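You operate a simulated robot arm through the tools that you are given. There is no shell and no other tool. Be economical: measure what you need, move in short steps, check, and stop when the job is done.

The job below is to be done with a simulated robot arm. You get a single attempt, and the scene is never put back.

JOB
Dry both bags on the rack till their dots turn blue, then shut them in the tin.
Fine: switch the box heater on, and off again before the bags come off; they go in the steel tin side by side; don't move the heater.
Where things are to end (x, y in the base frame): white drying bag within 30 mm of [300, 1230]; yellow drying bag within 30 mm of [330, 1130].

Only the result counts: the job must be done as asked and must still hold three seconds after the hand-in. Knocking over, shifting, dropping, spilling or breaking anything else fails it.

ROBOT AND FRAMES
A 6-joint arm with a two-finger gripper on a trunk, on a base that drives. Base frame: it is fixed to the floor where the robot stands at the start and does not move with it; the origin is under the middle of the robot, x ahead of it, y to its left, z up. Lengths are in mm, angles in rad, forces in N, time in s.
With the tool pointing down near the work surface it reaches from about 300 to 740 mm from the robot's upright axis, wherever it stands. Its first joint turns from -2.897 to 2.897 rad. Places, roughly: box heater switch [700, 0, 1100]; steel tin [300, 1200, 800]; steel tin lid [400, 1200, 900]. Payload 1.57 kg.
The TCP is the grasp point between the finger pads, 21 mm short of the fingertips. In the tool frame z runs along the fingers and y along their closing line. The gripper opens to 70 mm. The gripper's body begins 50 mm behind the TCP.
Orientation is told as [roll, pitch, yaw] about the base's x, y, z axes, in that order, counted from this pose: with the fingers straight down and closing along the base's y, the tool's x points along the base's -x, its y along +y and its z along -z.

CONTROLS
- The arm moves only by the tool step_arm. Its argument "series" is a list of rows, each a list of 7 numbers: the shift along the tool's x, y, z in mm, then the turn, a rotation vector about the tool's x, y, z in rad, then the gripper command, from -1 (fully open) to 1 (shut), values between in proportion. In form: [[tx, ty, tz, ax, ay, az, claw], ...]. A call has 1 to 12 rows; each row shifts and turns the commanded pose from where the row before left it, along the tool's axes as they then stand. Rows are played at 5 a second. More than 50 mm and 0.15 rad between two rows, or a gripper value outside its range, and nothing of the call is played. A pose out of reach is approached as far as the arm can. The call stops where the force on the tool passes 40 N (or 10 N more than at its start, if that is more) or the arm is blocked; 0.2 s more then pass. Each finger halts on what it meets, pressing with about 30 N; the grip force reading is that of the motor and also rises with nothing between the fingers. The clock runs only during rows and for 0.2 s after the last one: add rows that do not move to give the fingers time. The reply holds the time, the measured pose of the TCP, the force on the tool along the base axes, the opening and the grip force, in the units named above and with some noise, with the torque about the TCP (base axes, N m) and any sound that the robot's microphone picked up.
- Cameras (640 x 400 px; columns grow to the right, rows downward): "scene" is now at [32.4, 131.1, 1502.7]; the picture's right is [-0.17, -0.98, 0.00], its down [-0.49, 0.09, -0.87] and it looks along [0.85, -0.15, -0.50] (base axes); focal length 276 px, centre (320, 200). "wrist" rides on the gripper at [79, 4, -81] in the tool frame; the picture's right is [-0.05, 1.00, 0.00], its down [-0.67, -0.04, -0.75] and it looks along [-0.74, -0.04, 0.67] (tool axes); focal length 256 px, centre (320, 200). There is no depth. A picture from a camera that has moved, and an enlarged one, comes with that camera's place and axes in the base frame and with its lens. The place of the scene camera against the robot may be out by one fixed shift of up to 18 mm in any direction.
- grab_frame(camera): a new picture of that camera. It takes no simulated time.
- roll_base(legs): drives the robot by 1 to 6 legs, each [ahead, left, turn to the left] in mm, mm and rad, along the robot's own axes; the way and the turn of a leg run together, so that a leg with both is an arc; at most 1500 mm and 3.142 rad a leg. The arm and the cameras ride along, it lands a little off, and it stops where it bumps. It gives what a move gives.
- pan_tilt(pan, tilt): turns the head with the scene camera to pan (to the left, within 2.705 rad either way) and tilt (down, from -0.506 to 1.204), counted from straight ahead of the robot. It gives what a move gives.
- inspect(camera, box): a new picture of the part [left, top, right, bottom] of that camera's present view, enlarged. It takes no simulated time.
- close_job(): hands the job in; it is judged then, once.

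Work in short steps. Places have to be worked out from the pictures, the camera data and where the tool is seen: move nearer, look again, correct. Check each grasp and each placing, and mend what went wrong. You have 120 turns and 78 pictures in all, those below and enlarged ones among them. Open the gripper and draw the arm clear of the work before you hand the job in, unless the task says otherwise; then end with one line.

The tools are called after "Call:" by a JSON object that holds its "api" and its "payload". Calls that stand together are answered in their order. step_arm: Moves the arm, as the interface text tells. Its arguments: {"type":"object","properties":{"series":{"type":"array"}},"required":["series"]} The other tools are called the same way: roll_base (legs) drives the base; pan_tilt (pan, tilt) turns the head that bears the scene camera; grab_frame (camera) takes a picture; inspect (camera, box) takes an enlarged picture of a part of a camera's view; close_job () hands the job in.

At the start:

```text
time_s: 0.0
position: [465.5, -94.5, 998.0]
tcp_rot: [-0.001, 0.0, -0.002]
ft_force: [0.5, 0.6, 0.6]
torque: [-0.03, 0.0, -0.02]
grip_width: 70.1
grasp_force: 0.0
robot x, y, heading: [-1.8, -0.0, -0.002]
head pan, tilt: [-0.175, 0.518]
```

scene: 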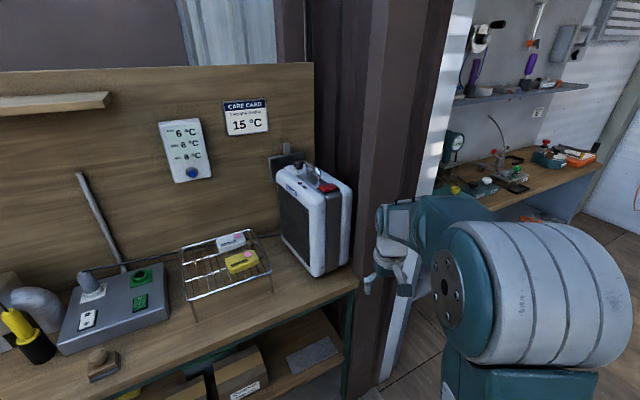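
wrist: 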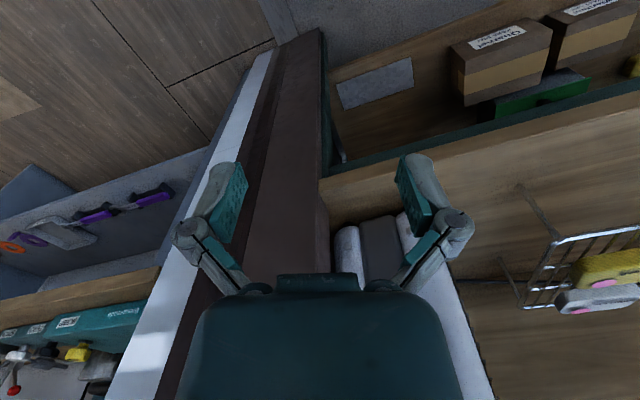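

The scene shows a box heater with a red switch on top, and a rack with two bags (white and yellow, pink dots). I take close-ups of the heater and rack.

Call:
{"api": "inspect", "payload": {"camera": "scene", "box": [250, 130, 380, 290]}}

Call:
{"api": "inspect", "payload": {"camera": "scene", "box": [150, 200, 310, 320]}}

Call:
{"api": "inspect", "payload": {"camera": "scene", "box": [150, 80, 290, 200]}}

```text
2.50 times, centred on (315, 210) of scene
camera zoom: at [32.4, 131.1, 1502.7], right [-0.17, -0.98, 0.0], down [-0.49, 0.09, -0.87], along [0.85, -0.15, -0.5], focal length 689 px, centre (332, 175)
```

zoom: 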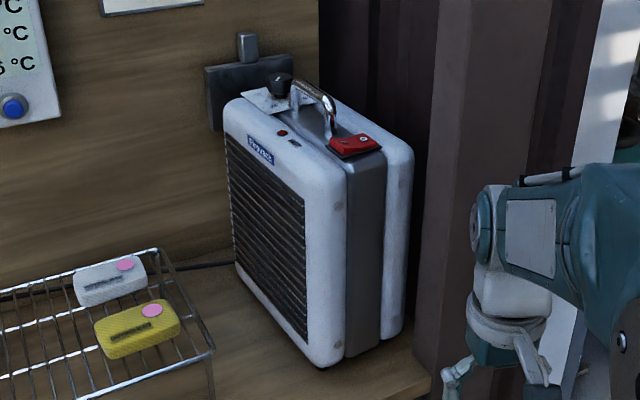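

```text
3.33 times, centred on (230, 260) of scene
camera zoom: at [32.4, 131.1, 1502.7], right [-0.17, -0.98, 0.0], down [-0.49, 0.09, -0.87], along [0.85, -0.15, -0.5], focal length 919 px, centre (620, 0)
```

zoom: 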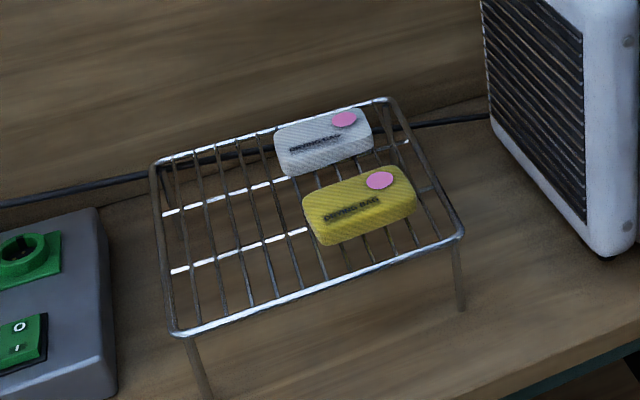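

```text
3.33 times, centred on (220, 140) of scene
camera zoom: at [32.4, 131.1, 1502.7], right [-0.17, -0.98, 0.0], down [-0.49, 0.09, -0.87], along [0.85, -0.15, -0.5], focal length 919 px, centre (653, 400)
```

zoom: 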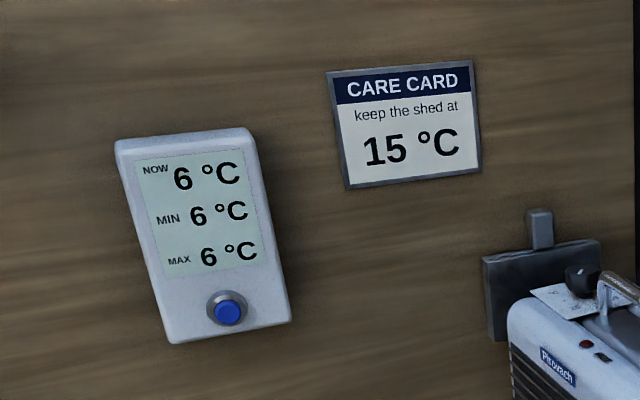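

Thermometer reads 6°C; the heater has a red rocker and a thermostat knob. I look to the left for the tin.

Call:
{"api": "pan_tilt", "payload": {"pan": 1.3, "tilt": 0.6}}

Call:
{"api": "grab_frame", "payload": {"camera": "scene"}}

```text
time_s: 1.6
position: [466.3, -94.1, 998.5]
tcp_rot: [0.0, 0.0, 0.0]
ft_force: [0.3, 0.1, 0.4]
torque: [0.0, 0.03, 0.03]
grip_width: 70.0
grasp_force: 0.1
robot x, y, heading: [-1.5, -0.5, -0.0]
head pan, tilt: [1.3, 0.6]
```

```text
72 pictures are left
camera scene: at [-33.2, 232.0, 1495.4], right [0.96, -0.27, 0.0], down [-0.15, -0.54, -0.82], along [0.22, 0.79, -0.57], focal length 276 px, centre (320, 200)
```

scene: 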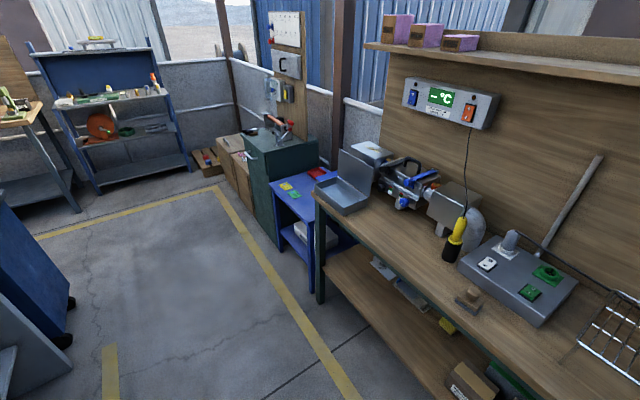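

Call:
{"api": "inspect", "payload": {"camera": "scene", "box": [300, 130, 400, 230]}}

Call:
{"api": "inspect", "payload": {"camera": "scene", "box": [420, 60, 640, 340]}}

```text
4.00 times, centred on (350, 180) of scene
camera zoom: at [-33.2, 232.0, 1495.4], right [0.96, -0.27, 0.0], down [-0.15, -0.54, -0.82], along [0.22, 0.79, -0.57], focal length 1103 px, centre (200, 280)
```

zoom: 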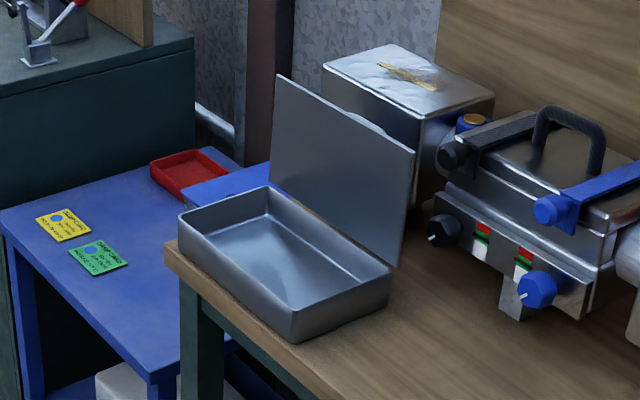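

```text
1.43 times, centred on (530, 200) of scene
camera zoom: at [-33.2, 232.0, 1495.4], right [0.96, -0.27, 0.0], down [-0.15, -0.54, -0.82], along [0.22, 0.79, -0.57], focal length 394 px, centre (20, 200)
```

zoom: 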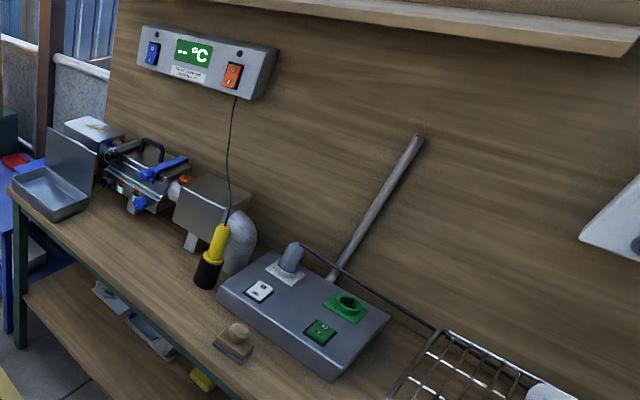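

The heater's cable seems to run to a socket box with switches. I look at that box and the cards closely.

Call:
{"api": "inspect", "payload": {"camera": "scene", "box": [300, 170, 345, 200]}}

Call:
{"api": "pan_tilt", "payload": {"pan": 0.5, "tilt": 0.8}}

Call:
{"api": "grab_frame", "payload": {"camera": "scene"}}

```text
13.33 times, centred on (322, 185) of scene
camera zoom: at [-33.2, 232.0, 1495.4], right [0.96, -0.27, 0.0], down [-0.15, -0.54, -0.82], along [0.22, 0.79, -0.57], focal length 3676 px, centre (287, 400)
```

zoom: 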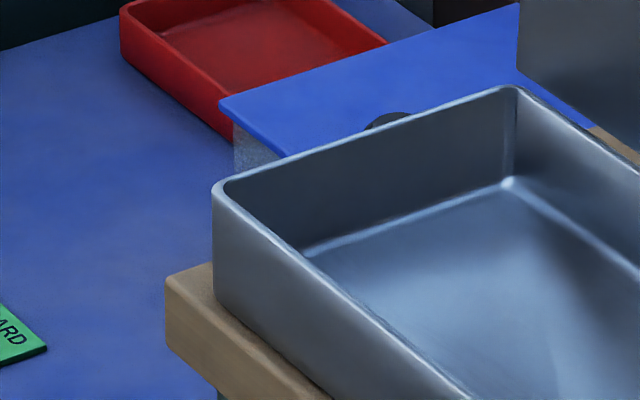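

```text
time_s: 2.7
position: [465.6, -93.7, 999.3]
tcp_rot: [0.001, -0.001, 0.001]
ft_force: [0.3, -0.8, -1.1]
torque: [0.02, -0.01, 0.03]
grip_width: 69.8
grasp_force: 0.1
robot x, y, heading: [0.6, -0.9, -0.0]
head pan, tilt: [0.499, 0.799]
```

```text
68 pictures are left
camera scene: at [14.0, 185.5, 1478.5], right [0.48, -0.88, 0.0], down [-0.63, -0.34, -0.7], along [0.61, 0.33, -0.72], focal length 276 px, centre (320, 200)
```

scene: 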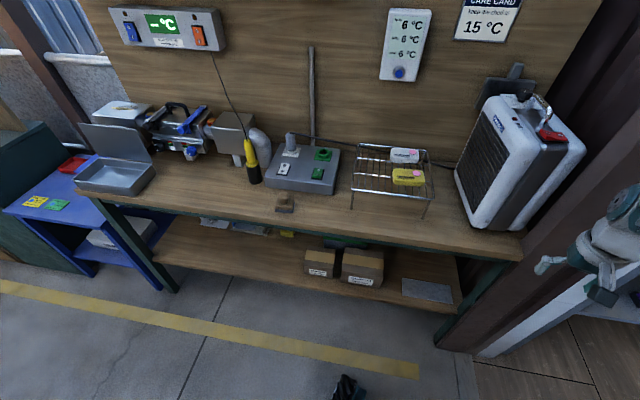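

Call:
{"api": "inspect", "payload": {"camera": "scene", "box": [250, 120, 350, 210]}}

Call:
{"api": "inspect", "payload": {"camera": "scene", "box": [470, 70, 590, 150]}}

Call:
{"api": "inspect", "payload": {"camera": "scene", "box": [20, 180, 80, 220]}}

```text
4.44 times, centred on (300, 165) of scene
camera zoom: at [14.0, 185.5, 1478.5], right [0.48, -0.88, 0.0], down [-0.63, -0.34, -0.7], along [0.61, 0.33, -0.72], focal length 1225 px, centre (409, 356)
```

zoom: 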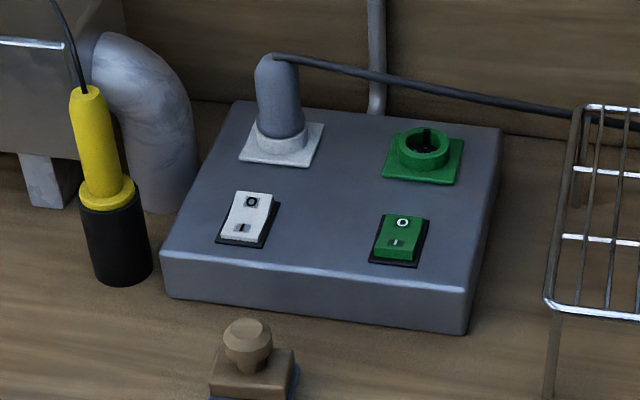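

```text
5.00 times, centred on (530, 110) of scene
camera zoom: at [14.0, 185.5, 1478.5], right [0.48, -0.88, 0.0], down [-0.63, -0.34, -0.7], along [0.61, 0.33, -0.72], focal length 1379 px, centre (-730, 650)
```

zoom: 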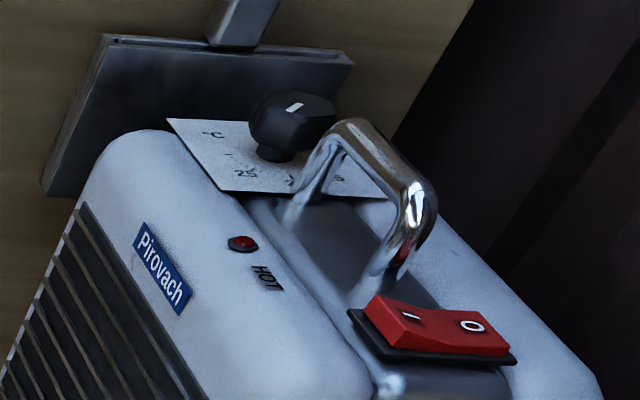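

```text
10.00 times, centred on (50, 200) of scene
camera zoom: at [14.0, 185.5, 1478.5], right [0.48, -0.88, 0.0], down [-0.63, -0.34, -0.7], along [0.61, 0.33, -0.72], focal length 2757 px, centre (3020, 200)
```

zoom: 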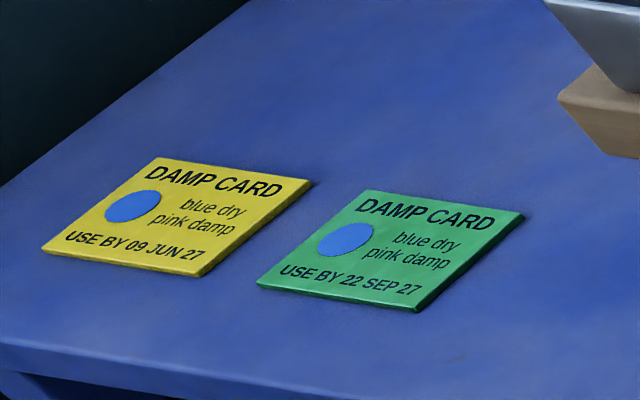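

Heater plug is in the white socket of the socket box (white switch with O/I). Bench seems turned about 0.29 rad to the robot. I raise the arm so that the wrist camera looks down on the heater's top.

Call:
{"api": "step_arm", "payload": {"series": [[0, 0, -48, 0, 0, 0, -1], [0, 0, -48, 0, 0, 0, -1], [0, 0, -48, 0, 0, 0, -1], [0, 0, -48, 0, 0, 0, -1], [0, 0, -48, 0, 0, 0, -1], [0, 0, -48, 0, 0, 0, -1]]}}

Call:
{"api": "grab_frame", "payload": {"camera": "wrist"}}

```text
time_s: 4.1
position: [466.3, -93.0, 1287.5]
tcp_rot: [0.001, 0.001, 0.003]
ft_force: [0.0, 0.2, -0.2]
torque: [0.03, -0.03, -0.01]
grip_width: 69.8
grasp_force: 0.1
robot x, y, heading: [-2.3, -1.2, 0.0]
head pan, tilt: [0.499, 0.799]
```

```text
64 pictures are left
camera wrist: at [385.9, -89.2, 1369.9], right [0.05, 1.0, 0.0], down [0.67, -0.04, 0.74], along [0.74, -0.04, -0.67], focal length 256 px, centre (320, 200)
```

wrist: 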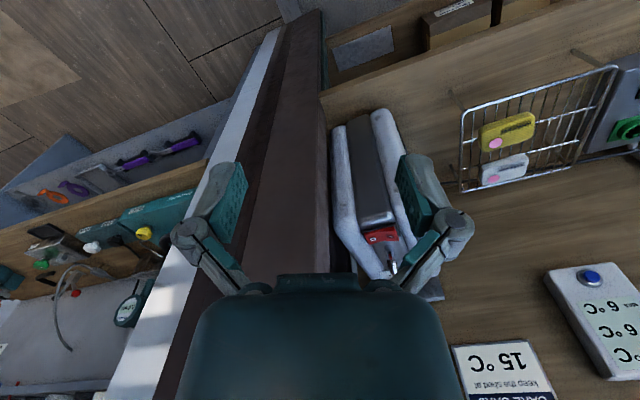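

Triangulating: rocker about (704,-16,1153), yellow bag about (691,262,931), white about (780,292,940). I drive closer and turn to face the bench squarely.

Call:
{"api": "roll_base", "payload": {"legs": [[100, 100, 0], [0, 0, 0.29]]}}

Call:
{"api": "grab_frame", "payload": {"camera": "wrist"}}

Call:
{"api": "pan_tilt", "payload": {"pan": -0.2, "tilt": 0.7}}

Call:
{"api": "grab_frame", "payload": {"camera": "scene"}}

```text
time_s: 6.4
position: [573.0, 149.8, 1288.3]
tcp_rot: [-0.004, 0.002, 0.294]
ft_force: [-0.2, 0.1, -0.4]
torque: [-0.08, 0.0, 0.03]
grip_width: 70.1
grasp_force: 0.0
robot x, y, heading: [99.4, 98.6, 0.29]
head pan, tilt: [0.499, 0.799]
```

```text
63 pictures are left
camera wrist: at [493.9, 130.6, 1369.9], right [-0.24, 0.97, 0.0], down [0.65, 0.16, 0.75], along [0.72, 0.18, -0.67], focal length 256 px, centre (320, 200)
```

wrist: 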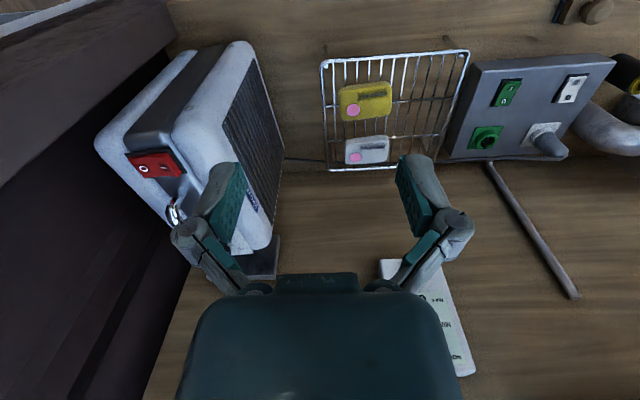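

```text
time_s: 7.5
position: [573.9, 147.6, 1287.8]
tcp_rot: [-0.001, 0.0, 0.294]
ft_force: [0.4, 0.0, 0.1]
torque: [0.02, -0.03, 0.0]
grip_width: 69.9
grasp_force: 0.0
robot x, y, heading: [100.3, 104.4, 0.294]
head pan, tilt: [-0.201, 0.7]
```

```text
62 pictures are left
camera scene: at [85.6, 232.4, 1486.7], right [0.09, -1.0, 0.0], down [-0.64, -0.06, -0.76], along [0.76, 0.07, -0.65], focal length 276 px, centre (320, 200)
```

scene: 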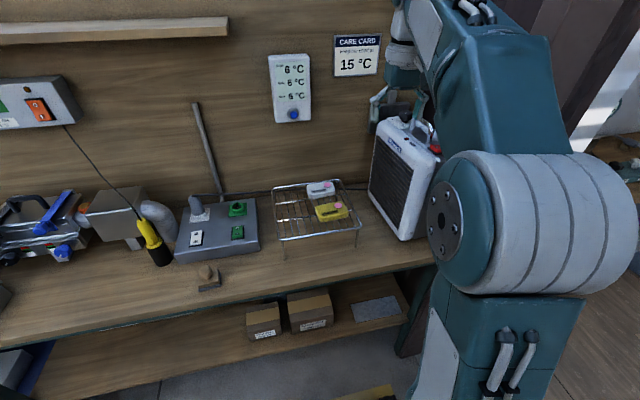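

Well aligned with the bench now. I zoom the wrist view on the rocker/dial and the socket-box switches.

Call:
{"api": "inspect", "payload": {"camera": "wrist", "box": [110, 120, 210, 230]}}

Call:
{"api": "inspect", "payload": {"camera": "wrist", "box": [450, 50, 620, 170]}}

Call:
{"api": "inspect", "payload": {"camera": "wrist", "box": [310, 40, 480, 180]}}

```text
3.64 times, centred on (160, 175) of wrist
camera zoom: at [494.9, 127.5, 1369.6], right [-0.24, 0.97, 0.0], down [0.65, 0.16, 0.75], along [0.72, 0.18, -0.67], focal length 931 px, centre (902, 291)
```

zoom: 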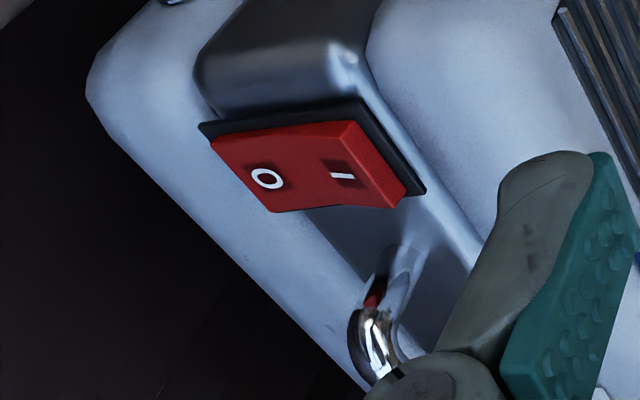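

```text
3.33 times, centred on (535, 110) of wrist
camera zoom: at [494.9, 127.5, 1369.6], right [-0.24, 0.97, 0.0], down [0.65, 0.16, 0.75], along [0.72, 0.18, -0.67], focal length 853 px, centre (-397, 500)
```

zoom: 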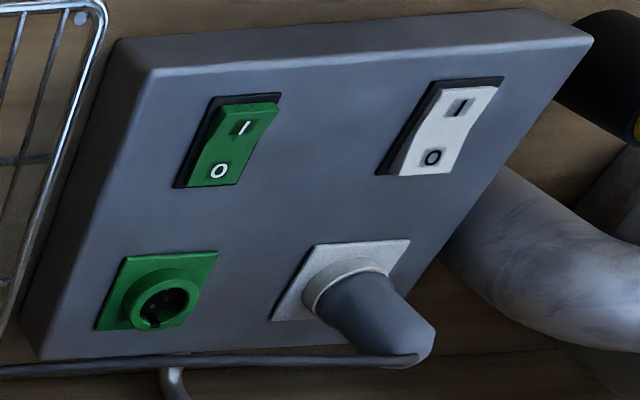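

```text
2.86 times, centred on (395, 110) of wrist
camera zoom: at [494.9, 127.5, 1369.6], right [-0.24, 0.97, 0.0], down [0.65, 0.16, 0.75], along [0.72, 0.18, -0.67], focal length 731 px, centre (106, 457)
```

zoom: 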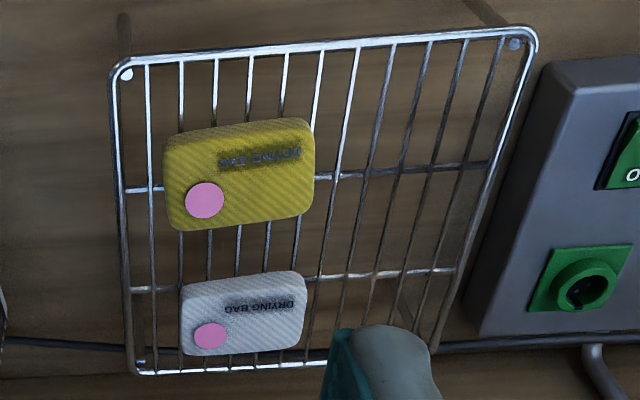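

Rocker's O end is pressed (off). I estimate its centre near (727,-12,1138). I move above it and look again.

Call:
{"api": "step_arm", "payload": {"series": [[-20, -46, 0, 0, 0, 0, -1], [-20, -46, 0, 0, 0, 0, -1], [-15, -46, 0, 0, 0, 0, -1], [-10, -46, 0, 0, 0, 0, -1], [0, 0, 35, 0, 0, 0, -1], [0, 0, 0, 0, 0, 0, -1]]}}

Call:
{"api": "grab_frame", "payload": {"camera": "wrist"}}

Call:
{"api": "inspect", "payload": {"camera": "scene", "box": [180, 180, 270, 270]}}

```text
refused: row 1 steps farther than a row can; nothing moved
```

```text
58 pictures are left
camera wrist: at [494.9, 127.5, 1369.6], right [-0.24, 0.97, 0.0], down [0.65, 0.16, 0.75], along [0.72, 0.18, -0.67], focal length 256 px, centre (320, 200)
```

wrist: 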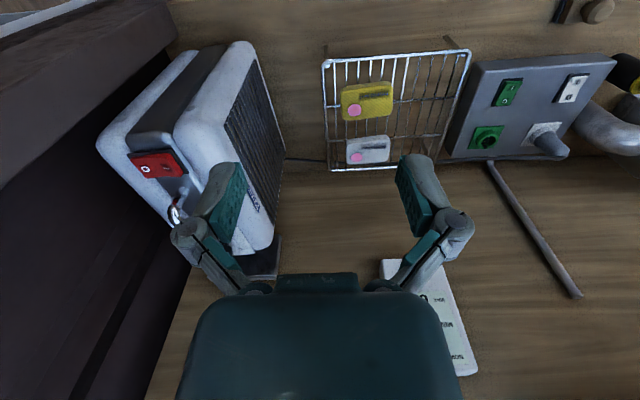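

```text
4.44 times, centred on (225, 225) of scene
camera zoom: at [85.6, 232.4, 1486.7], right [0.09, -1.0, 0.0], down [-0.64, -0.06, -0.76], along [0.76, 0.07, -0.65], focal length 1225 px, centre (742, 89)
```

zoom: 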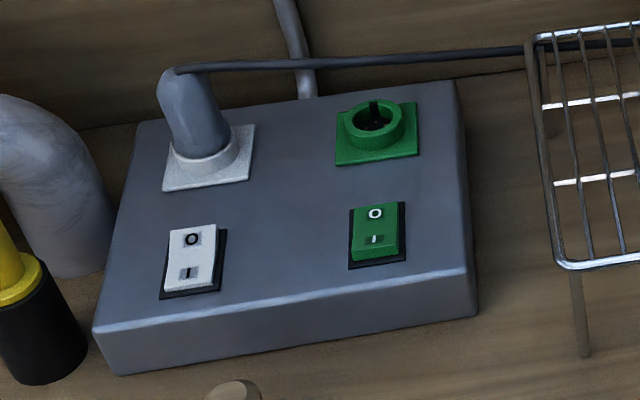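

The white socket switch seems on (I pressed), green off. I redo the move with smaller rows.

Call:
{"api": "step_arm", "payload": {"series": [[-15, -46, 0, 0, 0, 0, -1], [-15, -46, 0, 0, 0, 0, -1], [-15, -46, 0, 0, 0, 0, -1], [-15, -46, 0, 0, 0, 0, -1], [0, 0, 35, 0, 0, 0, -1], [0, 0, 0, 0, 0, 0, -1]]}}

Call:
{"api": "grab_frame", "payload": {"camera": "wrist"}}

```text
time_s: 8.9
position: [666.5, -7.5, 1234.7]
tcp_rot: [0.0, 0.0, 0.291]
ft_force: [-0.7, 0.4, -0.1]
torque: [-0.01, 0.01, 0.01]
grip_width: 70.0
grasp_force: 0.0
out of reach, approached as far as the arm can: row 3, 4
robot x, y, heading: [99.8, 102.2, 0.295]
head pan, tilt: [-0.201, 0.7]
```

```text
56 pictures are left
camera wrist: at [588.0, -27.2, 1315.7], right [-0.24, 0.97, 0.0], down [0.65, 0.16, 0.75], along [0.72, 0.18, -0.67], focal length 256 px, centre (320, 200)
```

wrist: 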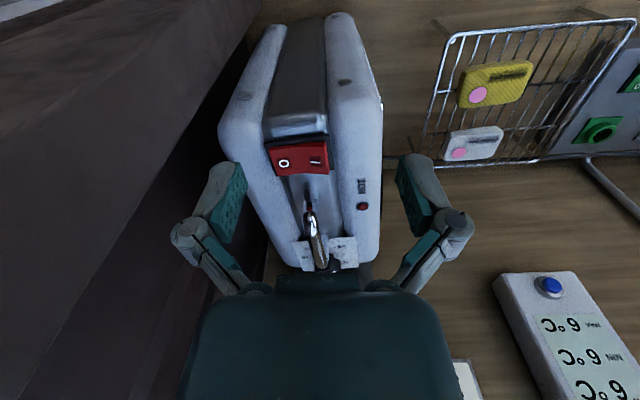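

Rocker centre is now at about (727,-10,1140), the I end near (723,4). I close the fingers and move over the I end.

Call:
{"api": "step_arm", "payload": {"series": [[0, 0, 20, 0, 0, 0, 1], [-20, -3, 10, 0, 0, 0, 1], [-20, -2, 10, 0, 0, 0, 1], [-17, 0, 0, 0, 0, 0, 1], [0, 0, 0, 0, 0, 0, 1]]}}

Call:
{"api": "grab_frame", "payload": {"camera": "wrist"}}

```text
time_s: 10.1
position: [722.8, 1.9, 1193.6]
tcp_rot: [0.0, -0.001, 0.293]
ft_force: [0.5, 0.9, 1.1]
torque: [0.01, -0.02, 0.01]
grip_width: 0.0
grasp_force: 28.6
robot x, y, heading: [100.4, 101.9, 0.294]
head pan, tilt: [-0.201, 0.7]
```

```text
55 pictures are left
camera wrist: at [645.2, -16.8, 1275.8], right [-0.24, 0.97, 0.0], down [0.65, 0.16, 0.75], along [0.72, 0.18, -0.67], focal length 256 px, centre (320, 200)
```

wrist: 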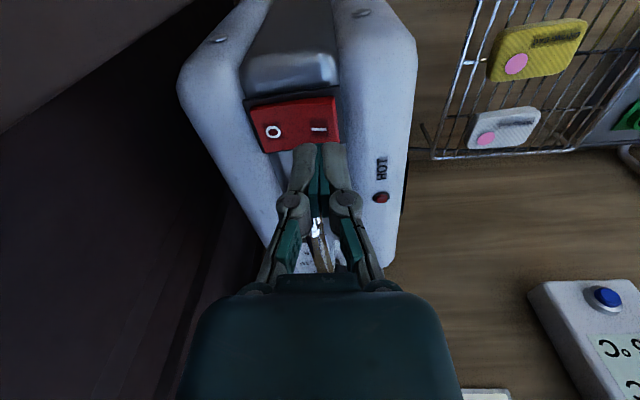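

Tips are above the I end; I press down in small steps.

Call:
{"api": "step_arm", "payload": {"series": [[0, 3, 8, 0, 0, 0, 1], [0, 0, 8, 0, 0, 0, 1], [0, 0, 6, 0, 0, 0, 1], [0, 0, 4, 0, 0, 0, 1], [0, 0, 4, 0, 0, 0, 1], [0, 0, 3, 0, 0, 0, 1]]}}

Call:
{"api": "grab_frame", "payload": {"camera": "wrist"}}

```text
time_s: 11.5
position: [721.2, 5.0, 1163.0]
tcp_rot: [-0.005, -0.013, 0.295]
ft_force: [9.8, -2.6, 33.4]
torque: [-0.28, -0.29, 0.06]
grip_width: 0.0
grasp_force: 28.2
robot x, y, heading: [100.0, 101.1, 0.293]
head pan, tilt: [-0.201, 0.7]
```

```text
54 pictures are left
camera wrist: at [641.8, -14.0, 1244.5], right [-0.24, 0.97, 0.0], down [0.64, 0.16, 0.75], along [0.73, 0.18, -0.66], focal length 256 px, centre (320, 200)
```

wrist: 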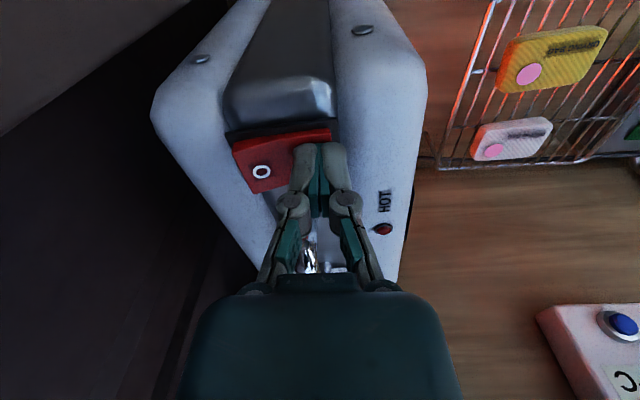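

The grille glows on the bench: the heater is on. I retreat straight up and wait while watching the dots.

Call:
{"api": "step_arm", "payload": {"series": [[0, 0, -10, 0, 0, 0, 1], [0, 0, -20, 0, 0, 0, 1], [20, 0, -20, 0, 0, 0, 1], [40, 0, -10, 0, 0, 0, -1], [0, 0, 0, 0, 0, 0, -1], [0, 0, 0, 0, 0, 0, -1]]}}

Call:
{"api": "grab_frame", "payload": {"camera": "wrist"}}

Call:
{"api": "grab_frame", "payload": {"camera": "scene"}}

```text
time_s: 12.9
position: [661.7, -10.4, 1218.0]
tcp_rot: [0.001, 0.0, 0.294]
ft_force: [-0.5, 0.0, 0.4]
torque: [0.01, -0.02, 0.03]
grip_width: 70.0
grasp_force: 0.1
robot x, y, heading: [100.3, 100.9, 0.291]
head pan, tilt: [-0.201, 0.7]
```

```text
53 pictures are left
camera wrist: at [583.9, -29.9, 1300.3], right [-0.24, 0.97, 0.0], down [0.65, 0.16, 0.75], along [0.72, 0.18, -0.67], focal length 256 px, centre (320, 200)
```

wrist: 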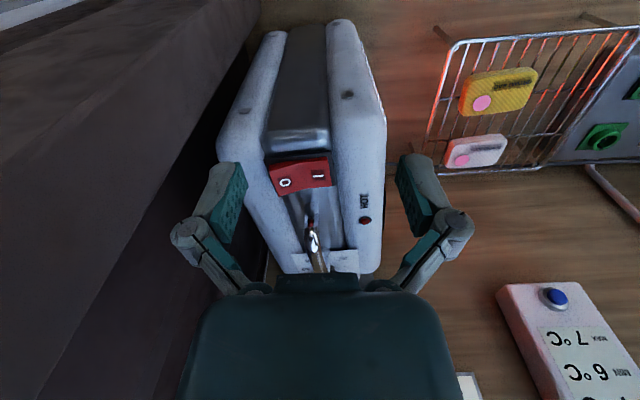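

```text
52 pictures are left
camera scene: at [86.2, 231.3, 1486.8], right [0.09, -1.0, 0.0], down [-0.64, -0.06, -0.76], along [0.76, 0.07, -0.65], focal length 276 px, centre (320, 200)
```

scene: 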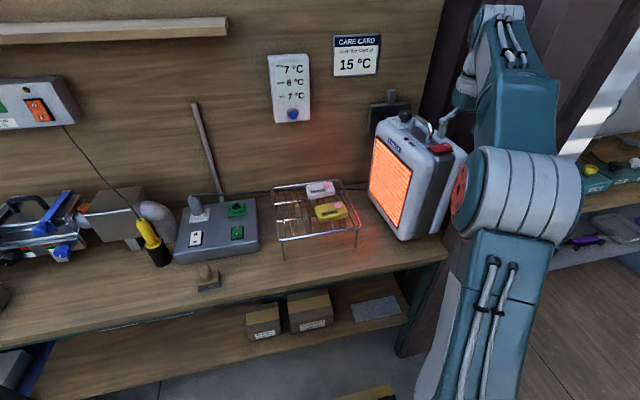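

Temperature is rising (7°C). I read the dial and wait with idle rows.

Call:
{"api": "inspect", "payload": {"camera": "scene", "box": [365, 85, 475, 165]}}

Call:
{"api": "step_arm", "payload": {"series": [[0, 0, 0, 0, 0, 0, -1], [0, 0, 0, 0, 0, 0, -1], [0, 0, 0, 0, 0, 0, -1], [0, 0, 0, 0, 0, 0, -1], [0, 0, 0, 0, 0, 0, -1], [0, 0, 0, 0, 0, 0, -1], [0, 0, 0, 0, 0, 0, -1], [0, 0, 0, 0, 0, 0, -1], [0, 0, 0, 0, 0, 0, -1], [0, 0, 0, 0, 0, 0, -1], [0, 0, 0, 0, 0, 0, -1], [0, 0, 0, 0, 0, 0, -1]]}}

Call:
{"api": "step_arm", "payload": {"series": [[0, 0, 0, 0, 0, 0, -1], [0, 0, 0, 0, 0, 0, -1], [0, 0, 0, 0, 0, 0, -1], [0, 0, 0, 0, 0, 0, -1], [0, 0, 0, 0, 0, 0, -1], [0, 0, 0, 0, 0, 0, -1], [0, 0, 0, 0, 0, 0, -1], [0, 0, 0, 0, 0, 0, -1], [0, 0, 0, 0, 0, 0, -1], [0, 0, 0, 0, 0, 0, -1], [0, 0, 0, 0, 0, 0, -1], [0, 0, 0, 0, 0, 0, -1]]}}

Call:
{"api": "inspect", "payload": {"camera": "scene", "box": [260, 40, 460, 240]}}

```text
5.00 times, centred on (420, 125) of scene
camera zoom: at [86.2, 231.3, 1486.8], right [0.09, -1.0, 0.0], down [-0.64, -0.06, -0.76], along [0.76, 0.07, -0.65], focal length 1379 px, centre (-180, 575)
```

zoom: 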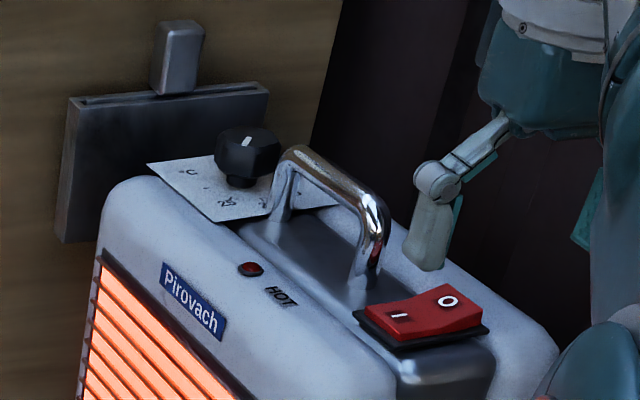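

```text
time_s: 15.5
position: [663.0, -10.4, 1218.2]
tcp_rot: [0.0, 0.0, 0.294]
ft_force: [0.2, 0.7, 0.5]
torque: [-0.01, -0.04, 0.01]
grip_width: 70.2
grasp_force: 0.1
robot x, y, heading: [98.8, 99.0, 0.289]
head pan, tilt: [-0.201, 0.7]
```

```text
time_s: 18.1
position: [661.4, -11.3, 1219.2]
tcp_rot: [-0.002, -0.002, 0.294]
ft_force: [0.7, 0.9, -0.6]
torque: [0.0, 0.01, -0.02]
grip_width: 69.8
grasp_force: 0.2
robot x, y, heading: [99.2, 103.3, 0.295]
head pan, tilt: [-0.201, 0.7]
```

```text
2.00 times, centred on (360, 140) of scene
camera zoom: at [86.2, 231.3, 1486.8], right [0.09, -1.0, 0.0], down [-0.64, -0.06, -0.76], along [0.76, 0.07, -0.65], focal length 551 px, centre (240, 320)
```

zoom: 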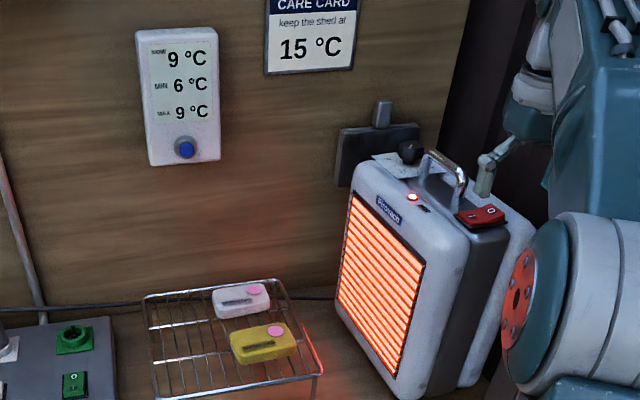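

9°C, HOT lamp lit, dots still pink. Keep waiting.

Call:
{"api": "step_arm", "payload": {"series": [[0, 0, 0, 0, 0, 0, -1], [0, 0, 0, 0, 0, 0, -1], [0, 0, 0, 0, 0, 0, -1], [0, 0, 0, 0, 0, 0, -1], [0, 0, 0, 0, 0, 0, -1], [0, 0, 0, 0, 0, 0, -1], [0, 0, 0, 0, 0, 0, -1], [0, 0, 0, 0, 0, 0, -1], [0, 0, 0, 0, 0, 0, -1], [0, 0, 0, 0, 0, 0, -1], [0, 0, 0, 0, 0, 0, -1], [0, 0, 0, 0, 0, 0, -1]]}}

Call:
{"api": "step_arm", "payload": {"series": [[0, 0, 0, 0, 0, 0, -1], [0, 0, 0, 0, 0, 0, -1], [0, 0, 0, 0, 0, 0, -1], [0, 0, 0, 0, 0, 0, -1], [0, 0, 0, 0, 0, 0, -1], [0, 0, 0, 0, 0, 0, -1], [0, 0, 0, 0, 0, 0, -1], [0, 0, 0, 0, 0, 0, -1], [0, 0, 0, 0, 0, 0, -1], [0, 0, 0, 0, 0, 0, -1], [0, 0, 0, 0, 0, 0, -1], [0, 0, 0, 0, 0, 0, -1]]}}

Call:
{"api": "step_arm", "payload": {"series": [[0, 0, 0, 0, 0, 0, -1], [0, 0, 0, 0, 0, 0, -1], [0, 0, 0, 0, 0, 0, -1], [0, 0, 0, 0, 0, 0, -1], [0, 0, 0, 0, 0, 0, -1], [0, 0, 0, 0, 0, 0, -1], [0, 0, 0, 0, 0, 0, -1], [0, 0, 0, 0, 0, 0, -1], [0, 0, 0, 0, 0, 0, -1], [0, 0, 0, 0, 0, 0, -1], [0, 0, 0, 0, 0, 0, -1], [0, 0, 0, 0, 0, 0, -1]]}}

Call:
{"api": "inspect", "payload": {"camera": "scene", "box": [260, 40, 460, 240]}}

```text
time_s: 20.7
position: [662.4, -11.0, 1218.4]
tcp_rot: [0.001, 0.0, 0.293]
ft_force: [-0.5, -0.4, -0.1]
torque: [0.0, 0.0, 0.01]
grip_width: 69.9
grasp_force: 0.0
robot x, y, heading: [99.7, 101.7, 0.293]
head pan, tilt: [-0.201, 0.7]
```

```text
time_s: 23.3
position: [663.0, -10.4, 1219.2]
tcp_rot: [-0.001, 0.001, 0.292]
ft_force: [-0.6, -0.6, 0.7]
torque: [-0.01, -0.02, -0.05]
grip_width: 69.8
grasp_force: 0.1
robot x, y, heading: [99.8, 97.8, 0.296]
head pan, tilt: [-0.201, 0.7]
```

```text
time_s: 25.9
position: [663.4, -9.8, 1218.1]
tcp_rot: [0.001, 0.0, 0.293]
ft_force: [-0.5, 0.3, 0.0]
torque: [-0.04, 0.0, -0.04]
grip_width: 70.1
grasp_force: 0.0
robot x, y, heading: [100.4, 104.2, 0.294]
head pan, tilt: [-0.201, 0.7]
```

```text
2.00 times, centred on (360, 140) of scene
camera zoom: at [86.2, 231.3, 1486.8], right [0.09, -1.0, 0.0], down [-0.64, -0.06, -0.76], along [0.76, 0.07, -0.65], focal length 551 px, centre (240, 320)
```

zoom: 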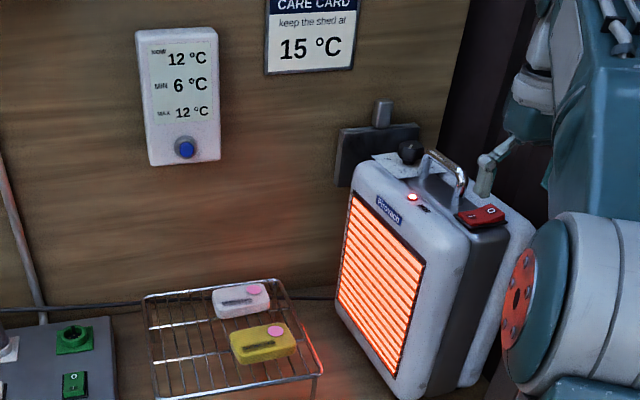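

12°C, dots still pink. Wait on.

Call:
{"api": "step_arm", "payload": {"series": [[0, 0, 0, 0, 0, 0, -1], [0, 0, 0, 0, 0, 0, -1], [0, 0, 0, 0, 0, 0, -1], [0, 0, 0, 0, 0, 0, -1], [0, 0, 0, 0, 0, 0, -1], [0, 0, 0, 0, 0, 0, -1], [0, 0, 0, 0, 0, 0, -1], [0, 0, 0, 0, 0, 0, -1], [0, 0, 0, 0, 0, 0, -1], [0, 0, 0, 0, 0, 0, -1], [0, 0, 0, 0, 0, 0, -1], [0, 0, 0, 0, 0, 0, -1]]}}

Call:
{"api": "step_arm", "payload": {"series": [[0, 0, 0, 0, 0, 0, -1], [0, 0, 0, 0, 0, 0, -1], [0, 0, 0, 0, 0, 0, -1], [0, 0, 0, 0, 0, 0, -1], [0, 0, 0, 0, 0, 0, -1], [0, 0, 0, 0, 0, 0, -1], [0, 0, 0, 0, 0, 0, -1], [0, 0, 0, 0, 0, 0, -1], [0, 0, 0, 0, 0, 0, -1], [0, 0, 0, 0, 0, 0, -1], [0, 0, 0, 0, 0, 0, -1], [0, 0, 0, 0, 0, 0, -1]]}}

Call:
{"api": "step_arm", "payload": {"series": [[0, 0, 0, 0, 0, 0, -1], [0, 0, 0, 0, 0, 0, -1], [0, 0, 0, 0, 0, 0, -1], [0, 0, 0, 0, 0, 0, -1], [0, 0, 0, 0, 0, 0, -1], [0, 0, 0, 0, 0, 0, -1], [0, 0, 0, 0, 0, 0, -1], [0, 0, 0, 0, 0, 0, -1], [0, 0, 0, 0, 0, 0, -1], [0, 0, 0, 0, 0, 0, -1], [0, 0, 0, 0, 0, 0, -1], [0, 0, 0, 0, 0, 0, -1]]}}

Call:
{"api": "inspect", "payload": {"camera": "scene", "box": [260, 40, 460, 240]}}

```text
time_s: 28.5
position: [662.6, -10.2, 1218.7]
tcp_rot: [0.0, -0.001, 0.295]
ft_force: [-0.7, 0.0, -0.6]
torque: [-0.02, 0.03, -0.01]
grip_width: 70.3
grasp_force: 0.1
robot x, y, heading: [100.5, 101.5, 0.289]
head pan, tilt: [-0.201, 0.7]
```

```text
time_s: 31.1
position: [661.6, -9.9, 1219.3]
tcp_rot: [-0.001, 0.0, 0.293]
ft_force: [0.0, -0.7, 0.2]
torque: [0.02, -0.02, 0.01]
grip_width: 69.8
grasp_force: 0.1
robot x, y, heading: [97.9, 100.7, 0.293]
head pan, tilt: [-0.201, 0.7]
```

```text
time_s: 33.7
position: [662.8, -9.7, 1218.7]
tcp_rot: [-0.001, 0.0, 0.294]
ft_force: [-0.5, 1.3, -0.3]
torque: [0.0, 0.03, 0.01]
grip_width: 69.7
grasp_force: 0.0
robot x, y, heading: [103.2, 100.7, 0.291]
head pan, tilt: [-0.201, 0.7]
```

```text
2.00 times, centred on (360, 140) of scene
camera zoom: at [86.2, 231.3, 1486.8], right [0.09, -1.0, 0.0], down [-0.64, -0.06, -0.76], along [0.76, 0.07, -0.65], focal length 551 px, centre (240, 320)
```

zoom: 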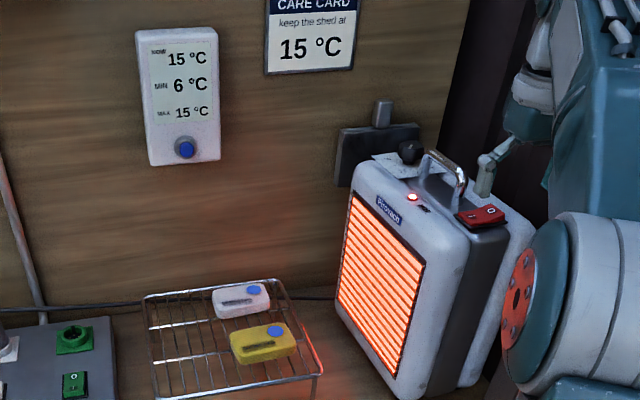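

Both dots are blue. I switch the heater off: press the O end at about (731,-24).

Call:
{"api": "step_arm", "payload": {"series": [[0, -14, 10, 0, 0, 0, 1], [-20, -10, 8, 0, 0, 0, 1], [-20, -10, 5, 0, 0, 0, 1], [-22, 0, 3, 0, 0, 0, 1], [0, 0, 0, 0, 0, 0, 1], [0, 0, 8, 0, 0, 0, 1], [0, 0, 8, 0, 0, 0, 1], [0, 0, 6, 0, 0, 0, 1], [0, 0, 4, 0, 0, 0, 1], [0, 0, 4, 0, 0, 0, 1], [0, 0, 2, 0, 0, 0, 1]]}}

Call:
{"api": "inspect", "payload": {"camera": "scene", "box": [260, 40, 460, 240]}}

```text
time_s: 36.0
position: [725.1, -26.3, 1165.9]
tcp_rot: [-0.006, -0.015, 0.294]
ft_force: [-2.2, -0.4, 7.3]
torque: [0.03, 0.07, 0.05]
grip_width: 0.2
grasp_force: 28.9
out of reach, approached as far as the arm can: row 4
robot x, y, heading: [99.0, 101.1, 0.294]
head pan, tilt: [-0.201, 0.7]
stopped in row 11: the force on the tool passed its limit at 44 N (the readings are from after the stop); the commanded pose is now the measured one
```

```text
2.00 times, centred on (360, 140) of scene
camera zoom: at [86.1, 231.2, 1486.9], right [0.09, -1.0, 0.0], down [-0.64, -0.06, -0.76], along [0.76, 0.07, -0.64], focal length 551 px, centre (240, 320)
```

zoom: 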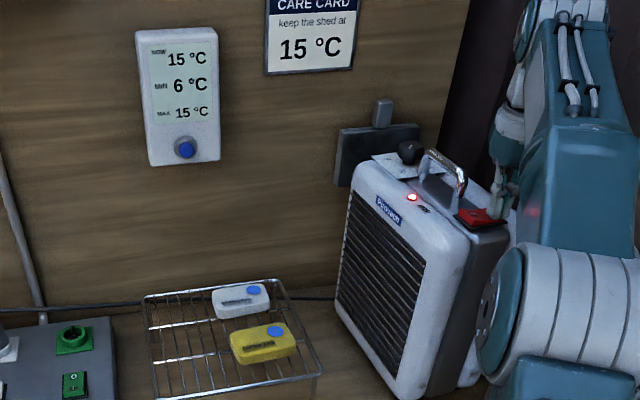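

Heater is off, dots blue. I withdraw upward, then drive 50 mm closer for the white bag.

Call:
{"api": "step_arm", "payload": {"series": [[0, 0, -10, 0, 0, 0, 1], [0, 0, -20, 0, 0, 0, 1], [30, 0, -20, 0, 0, 0, 1], [40, 10, -10, 0, 0, 0, -1], [40, 20, 0, 0, 0, 0, -1], [30, 40, 0, 0, 0, 0, -1], [0, 48, 0, 0, 0, 0, -1], [0, 48, 0, 0, 0, 0, -1], [0, 48, 0, 0, 0, 0, -1]]}}

Call:
{"api": "roll_base", "payload": {"legs": [[50, 0, 0]]}}

Call:
{"api": "grab_frame", "payload": {"camera": "wrist"}}

```text
time_s: 38.0
position: [527.7, 141.6, 1221.4]
tcp_rot: [-0.007, -0.013, 0.292]
ft_force: [1.2, 0.9, 0.0]
torque: [-0.04, -0.01, 0.0]
grip_width: 70.2
grasp_force: 0.1
robot x, y, heading: [100.8, 102.2, 0.293]
head pan, tilt: [-0.201, 0.7]
```

```text
time_s: 39.0
position: [576.4, 154.7, 1221.1]
tcp_rot: [-0.008, -0.012, 0.291]
ft_force: [0.1, -1.2, -0.1]
torque: [-0.01, 0.04, -0.01]
grip_width: 69.9
grasp_force: 0.0
robot x, y, heading: [145.2, 111.8, 0.295]
head pan, tilt: [-0.201, 0.7]
```

```text
46 pictures are left
camera wrist: at [496.9, 136.1, 1302.0], right [-0.24, 0.97, -0.01], down [0.64, 0.16, 0.75], along [0.73, 0.17, -0.66], focal length 256 px, centre (320, 200)
```

wrist: 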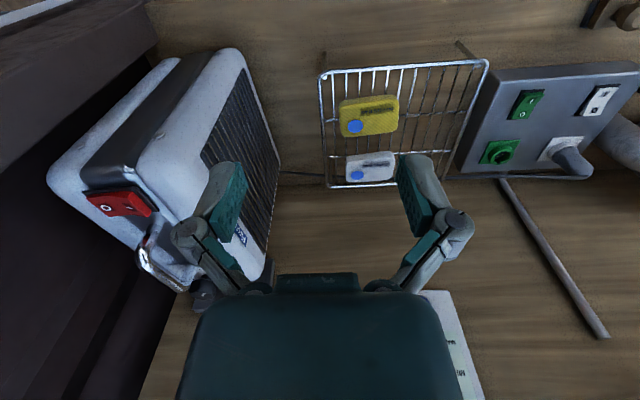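

Good. I move over the yellow bag and turn the gripper 90° so it closes across the bags' short side.

Call:
{"api": "step_arm", "payload": {"series": [[0, 0, 0, -0.011, 0.009, 0, -1], [-32, 16.5, 25, 0, 0, 0, -1], [-32, 16.5, 25, 0, 0, 0, -1], [-32, 16.5, 25, 0, 0, 0, -1], [-32, 16.5, 25, 0, 0, 0, -1]]}}

Call:
{"api": "step_arm", "payload": {"series": [[0, 0, 0, 0, 0, 0.143, -1], [0, 0, 0, 0, 0, 0.143, -1], [0, 0, 0, 0, 0, 0.143, -1], [0, 0, 0, 0, 0, 0.143, -1], [0, 0, 0, 0, 0, 0.143, -1], [0, 0, 0, 0, 0, 0.143, -1], [0, 0, 0, 0, 0, 0.143, -1], [0, 0, 0, 0, 0, 0.143, -1], [0, 0, 0, 0, 0, 0.143, -1], [0, 0, 0, 0, 0, 0.143, -1], [0, 0, 0, 0, 0, 0.141, -1], [0, 0, 0, 0, 0, 0, -1]]}}

Call:
{"api": "grab_frame", "payload": {"camera": "wrist"}}

```text
time_s: 40.1
position: [681.9, 254.5, 1123.2]
tcp_rot: [0.003, -0.003, 0.291]
ft_force: [-1.0, -0.1, 1.7]
torque: [-0.02, 0.01, 0.01]
grip_width: 69.8
grasp_force: 0.1
robot x, y, heading: [144.0, 115.3, 0.287]
head pan, tilt: [-0.201, 0.7]
```

```text
time_s: 42.8
position: [680.4, 255.9, 1123.1]
tcp_rot: [0.003, 0.005, -1.279]
ft_force: [0.1, 0.0, 0.2]
torque: [0.01, 0.02, 0.02]
grip_width: 70.0
grasp_force: 0.0
robot x, y, heading: [150.6, 111.7, 0.289]
head pan, tilt: [-0.201, 0.7]
```

```text
45 pictures are left
camera wrist: at [660.1, 332.4, 1204.4], right [0.97, 0.24, 0.0], down [0.16, -0.65, 0.74], along [0.18, -0.72, -0.67], focal length 256 px, centre (320, 200)
```

wrist: 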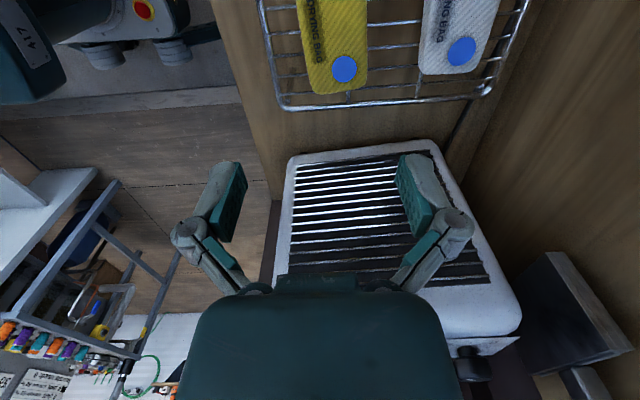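

The yellow bag lies about 12 mm toward +v from the TCP line, ~58 mm wide. I shift and descend partly, then look.

Call:
{"api": "step_arm", "payload": {"series": [[0, 12, 30, 0, 0, 0, -1], [0, 0, 40, 0, 0, 0, -1], [0, 0, 20, 0, 0, 0, -1], [0, 0, 0, 0, 0, 0, -1]]}}

Call:
{"api": "grab_frame", "payload": {"camera": "wrist"}}

```text
time_s: 43.8
position: [692.7, 260.8, 1031.9]
tcp_rot: [0.003, 0.002, -1.278]
ft_force: [-0.2, 0.8, -0.3]
torque: [-0.02, -0.02, 0.01]
grip_width: 70.4
grasp_force: 0.1
robot x, y, heading: [150.3, 112.8, 0.295]
head pan, tilt: [-0.201, 0.7]
```

```text
44 pictures are left
camera wrist: at [672.2, 337.2, 1114.9], right [0.97, 0.24, 0.0], down [0.16, -0.65, 0.74], along [0.18, -0.72, -0.67], focal length 256 px, centre (320, 200)
```

wrist: 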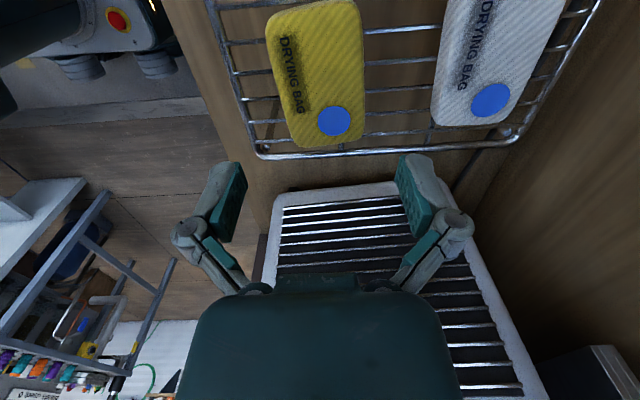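

Aligned except ~0.05 rad of yaw. Rack top works out at z≈914, bag top ≈942. I turn and descend to just above the bag, then check.

Call:
{"api": "step_arm", "payload": {"series": [[0, 0, 20, 0, 0, -0.05, -1], [0, 0, 20, 0, 0, 0, -1], [0, 0, 14, 0, 0, 0, -1], [0, 0, 0, 0, 0, 0, -1]]}}

Call:
{"api": "grab_frame", "payload": {"camera": "wrist"}}

```text
time_s: 44.8
position: [692.7, 260.4, 977.7]
tcp_rot: [0.004, 0.004, -1.23]
ft_force: [-0.7, -0.5, 0.2]
torque: [0.02, 0.0, 0.02]
grip_width: 70.1
grasp_force: 0.0
robot x, y, heading: [147.0, 118.1, 0.293]
head pan, tilt: [-0.201, 0.7]
```

```text
43 pictures are left
camera wrist: at [668.1, 336.2, 1059.6], right [0.96, 0.29, 0.0], down [0.19, -0.64, 0.74], along [0.21, -0.71, -0.67], focal length 256 px, centre (320, 200)
```

wrist: 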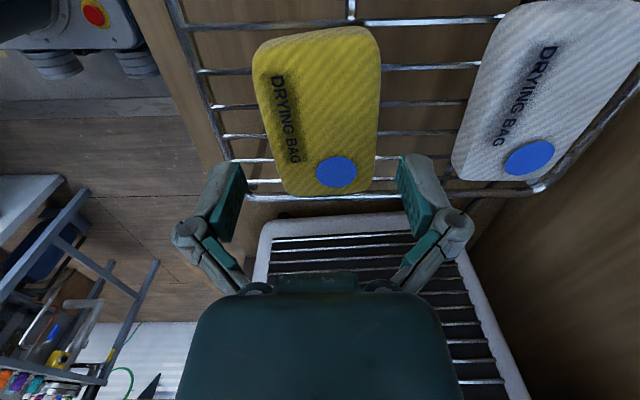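

Centred well. I descend to TCP z≈939 and close.

Call:
{"api": "step_arm", "payload": {"series": [[0, 0, 13, 0, 0, -0.02, -1], [0, 0, 13, 0, 0, 0, -1], [0, 0, 12, 0, 0, 0, -1], [0, 0, 0, 0, 0, 0, -1], [0, 0, 0, 0, 0, 0, 1], [0, 0, 0, 0, 0, 0, 1], [0, 0, 0, 0, 0, 0, 1]]}}

Call:
{"api": "grab_frame", "payload": {"camera": "wrist"}}

```text
time_s: 46.4
position: [691.9, 261.0, 940.3]
tcp_rot: [0.005, 0.004, -1.208]
ft_force: [-0.4, -0.5, 15.3]
torque: [0.0, 0.09, 0.15]
grip_width: 61.6
grasp_force: 30.1
robot x, y, heading: [152.1, 115.5, 0.287]
head pan, tilt: [-0.201, 0.7]
```

```text
42 pictures are left
camera wrist: at [666.2, 335.2, 1022.8], right [0.95, 0.3, 0.01], down [0.2, -0.64, 0.74], along [0.23, -0.71, -0.67], focal length 256 px, centre (320, 200)
```

wrist: 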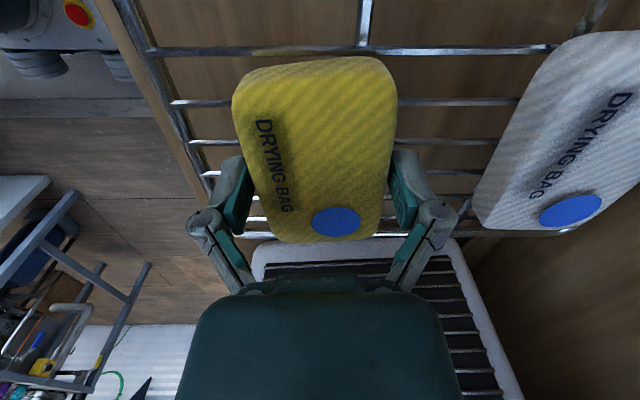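

Gripped at 61.6 mm. I lift and check.

Call:
{"api": "step_arm", "payload": {"series": [[0, 0, -10, 0, 0, 0, 1], [0, 0, -20, 0, 0, 0, 1], [0, 0, -40, 0, 0, 0, 1], [0, 0, -40, 0, 0, 0, 1], [0, 0, 0, 0, 0, 0, 1]]}}

Call:
{"api": "grab_frame", "payload": {"camera": "wrist"}}

Call:
{"api": "pan_tilt", "payload": {"pan": 1.1, "tilt": 0.6}}

Call:
{"api": "grab_frame", "payload": {"camera": "scene"}}

```text
time_s: 47.5
position: [692.0, 257.7, 1051.2]
tcp_rot: [0.003, 0.004, -1.208]
ft_force: [0.2, 0.4, 0.0]
torque: [-0.03, 0.0, -0.03]
grip_width: 0.1
grasp_force: 28.7
robot x, y, heading: [147.3, 118.3, 0.292]
head pan, tilt: [-0.201, 0.7]
```

```text
41 pictures are left
camera wrist: at [666.7, 333.9, 1132.9], right [0.95, 0.3, 0.0], down [0.2, -0.64, 0.74], along [0.23, -0.71, -0.67], focal length 256 px, centre (320, 200)
```

wrist: 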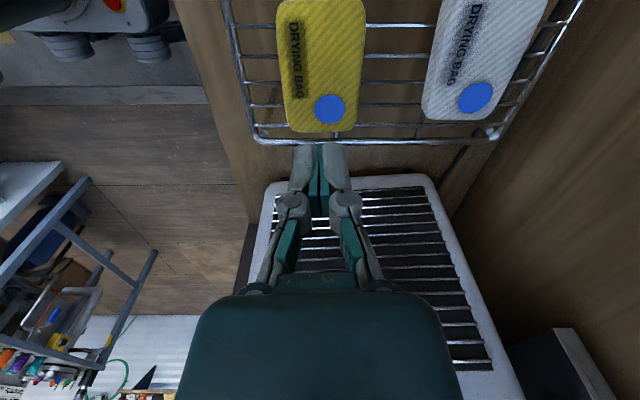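

```text
time_s: 49.0
position: [692.3, 258.3, 1050.4]
tcp_rot: [0.004, 0.004, -1.208]
ft_force: [0.2, -0.1, -0.2]
torque: [0.03, 0.01, -0.02]
grip_width: 0.0
grasp_force: 28.5
robot x, y, heading: [143.8, 112.2, 0.288]
head pan, tilt: [1.1, 0.6]
```

```text
40 pictures are left
camera scene: at [65.6, 326.3, 1495.3], right [0.98, -0.18, 0.0], down [-0.1, -0.56, -0.82], along [0.15, 0.81, -0.57], focal length 276 px, centre (320, 200)
```

scene: 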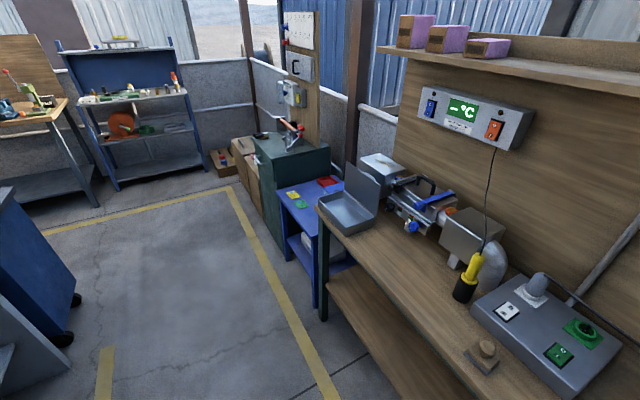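

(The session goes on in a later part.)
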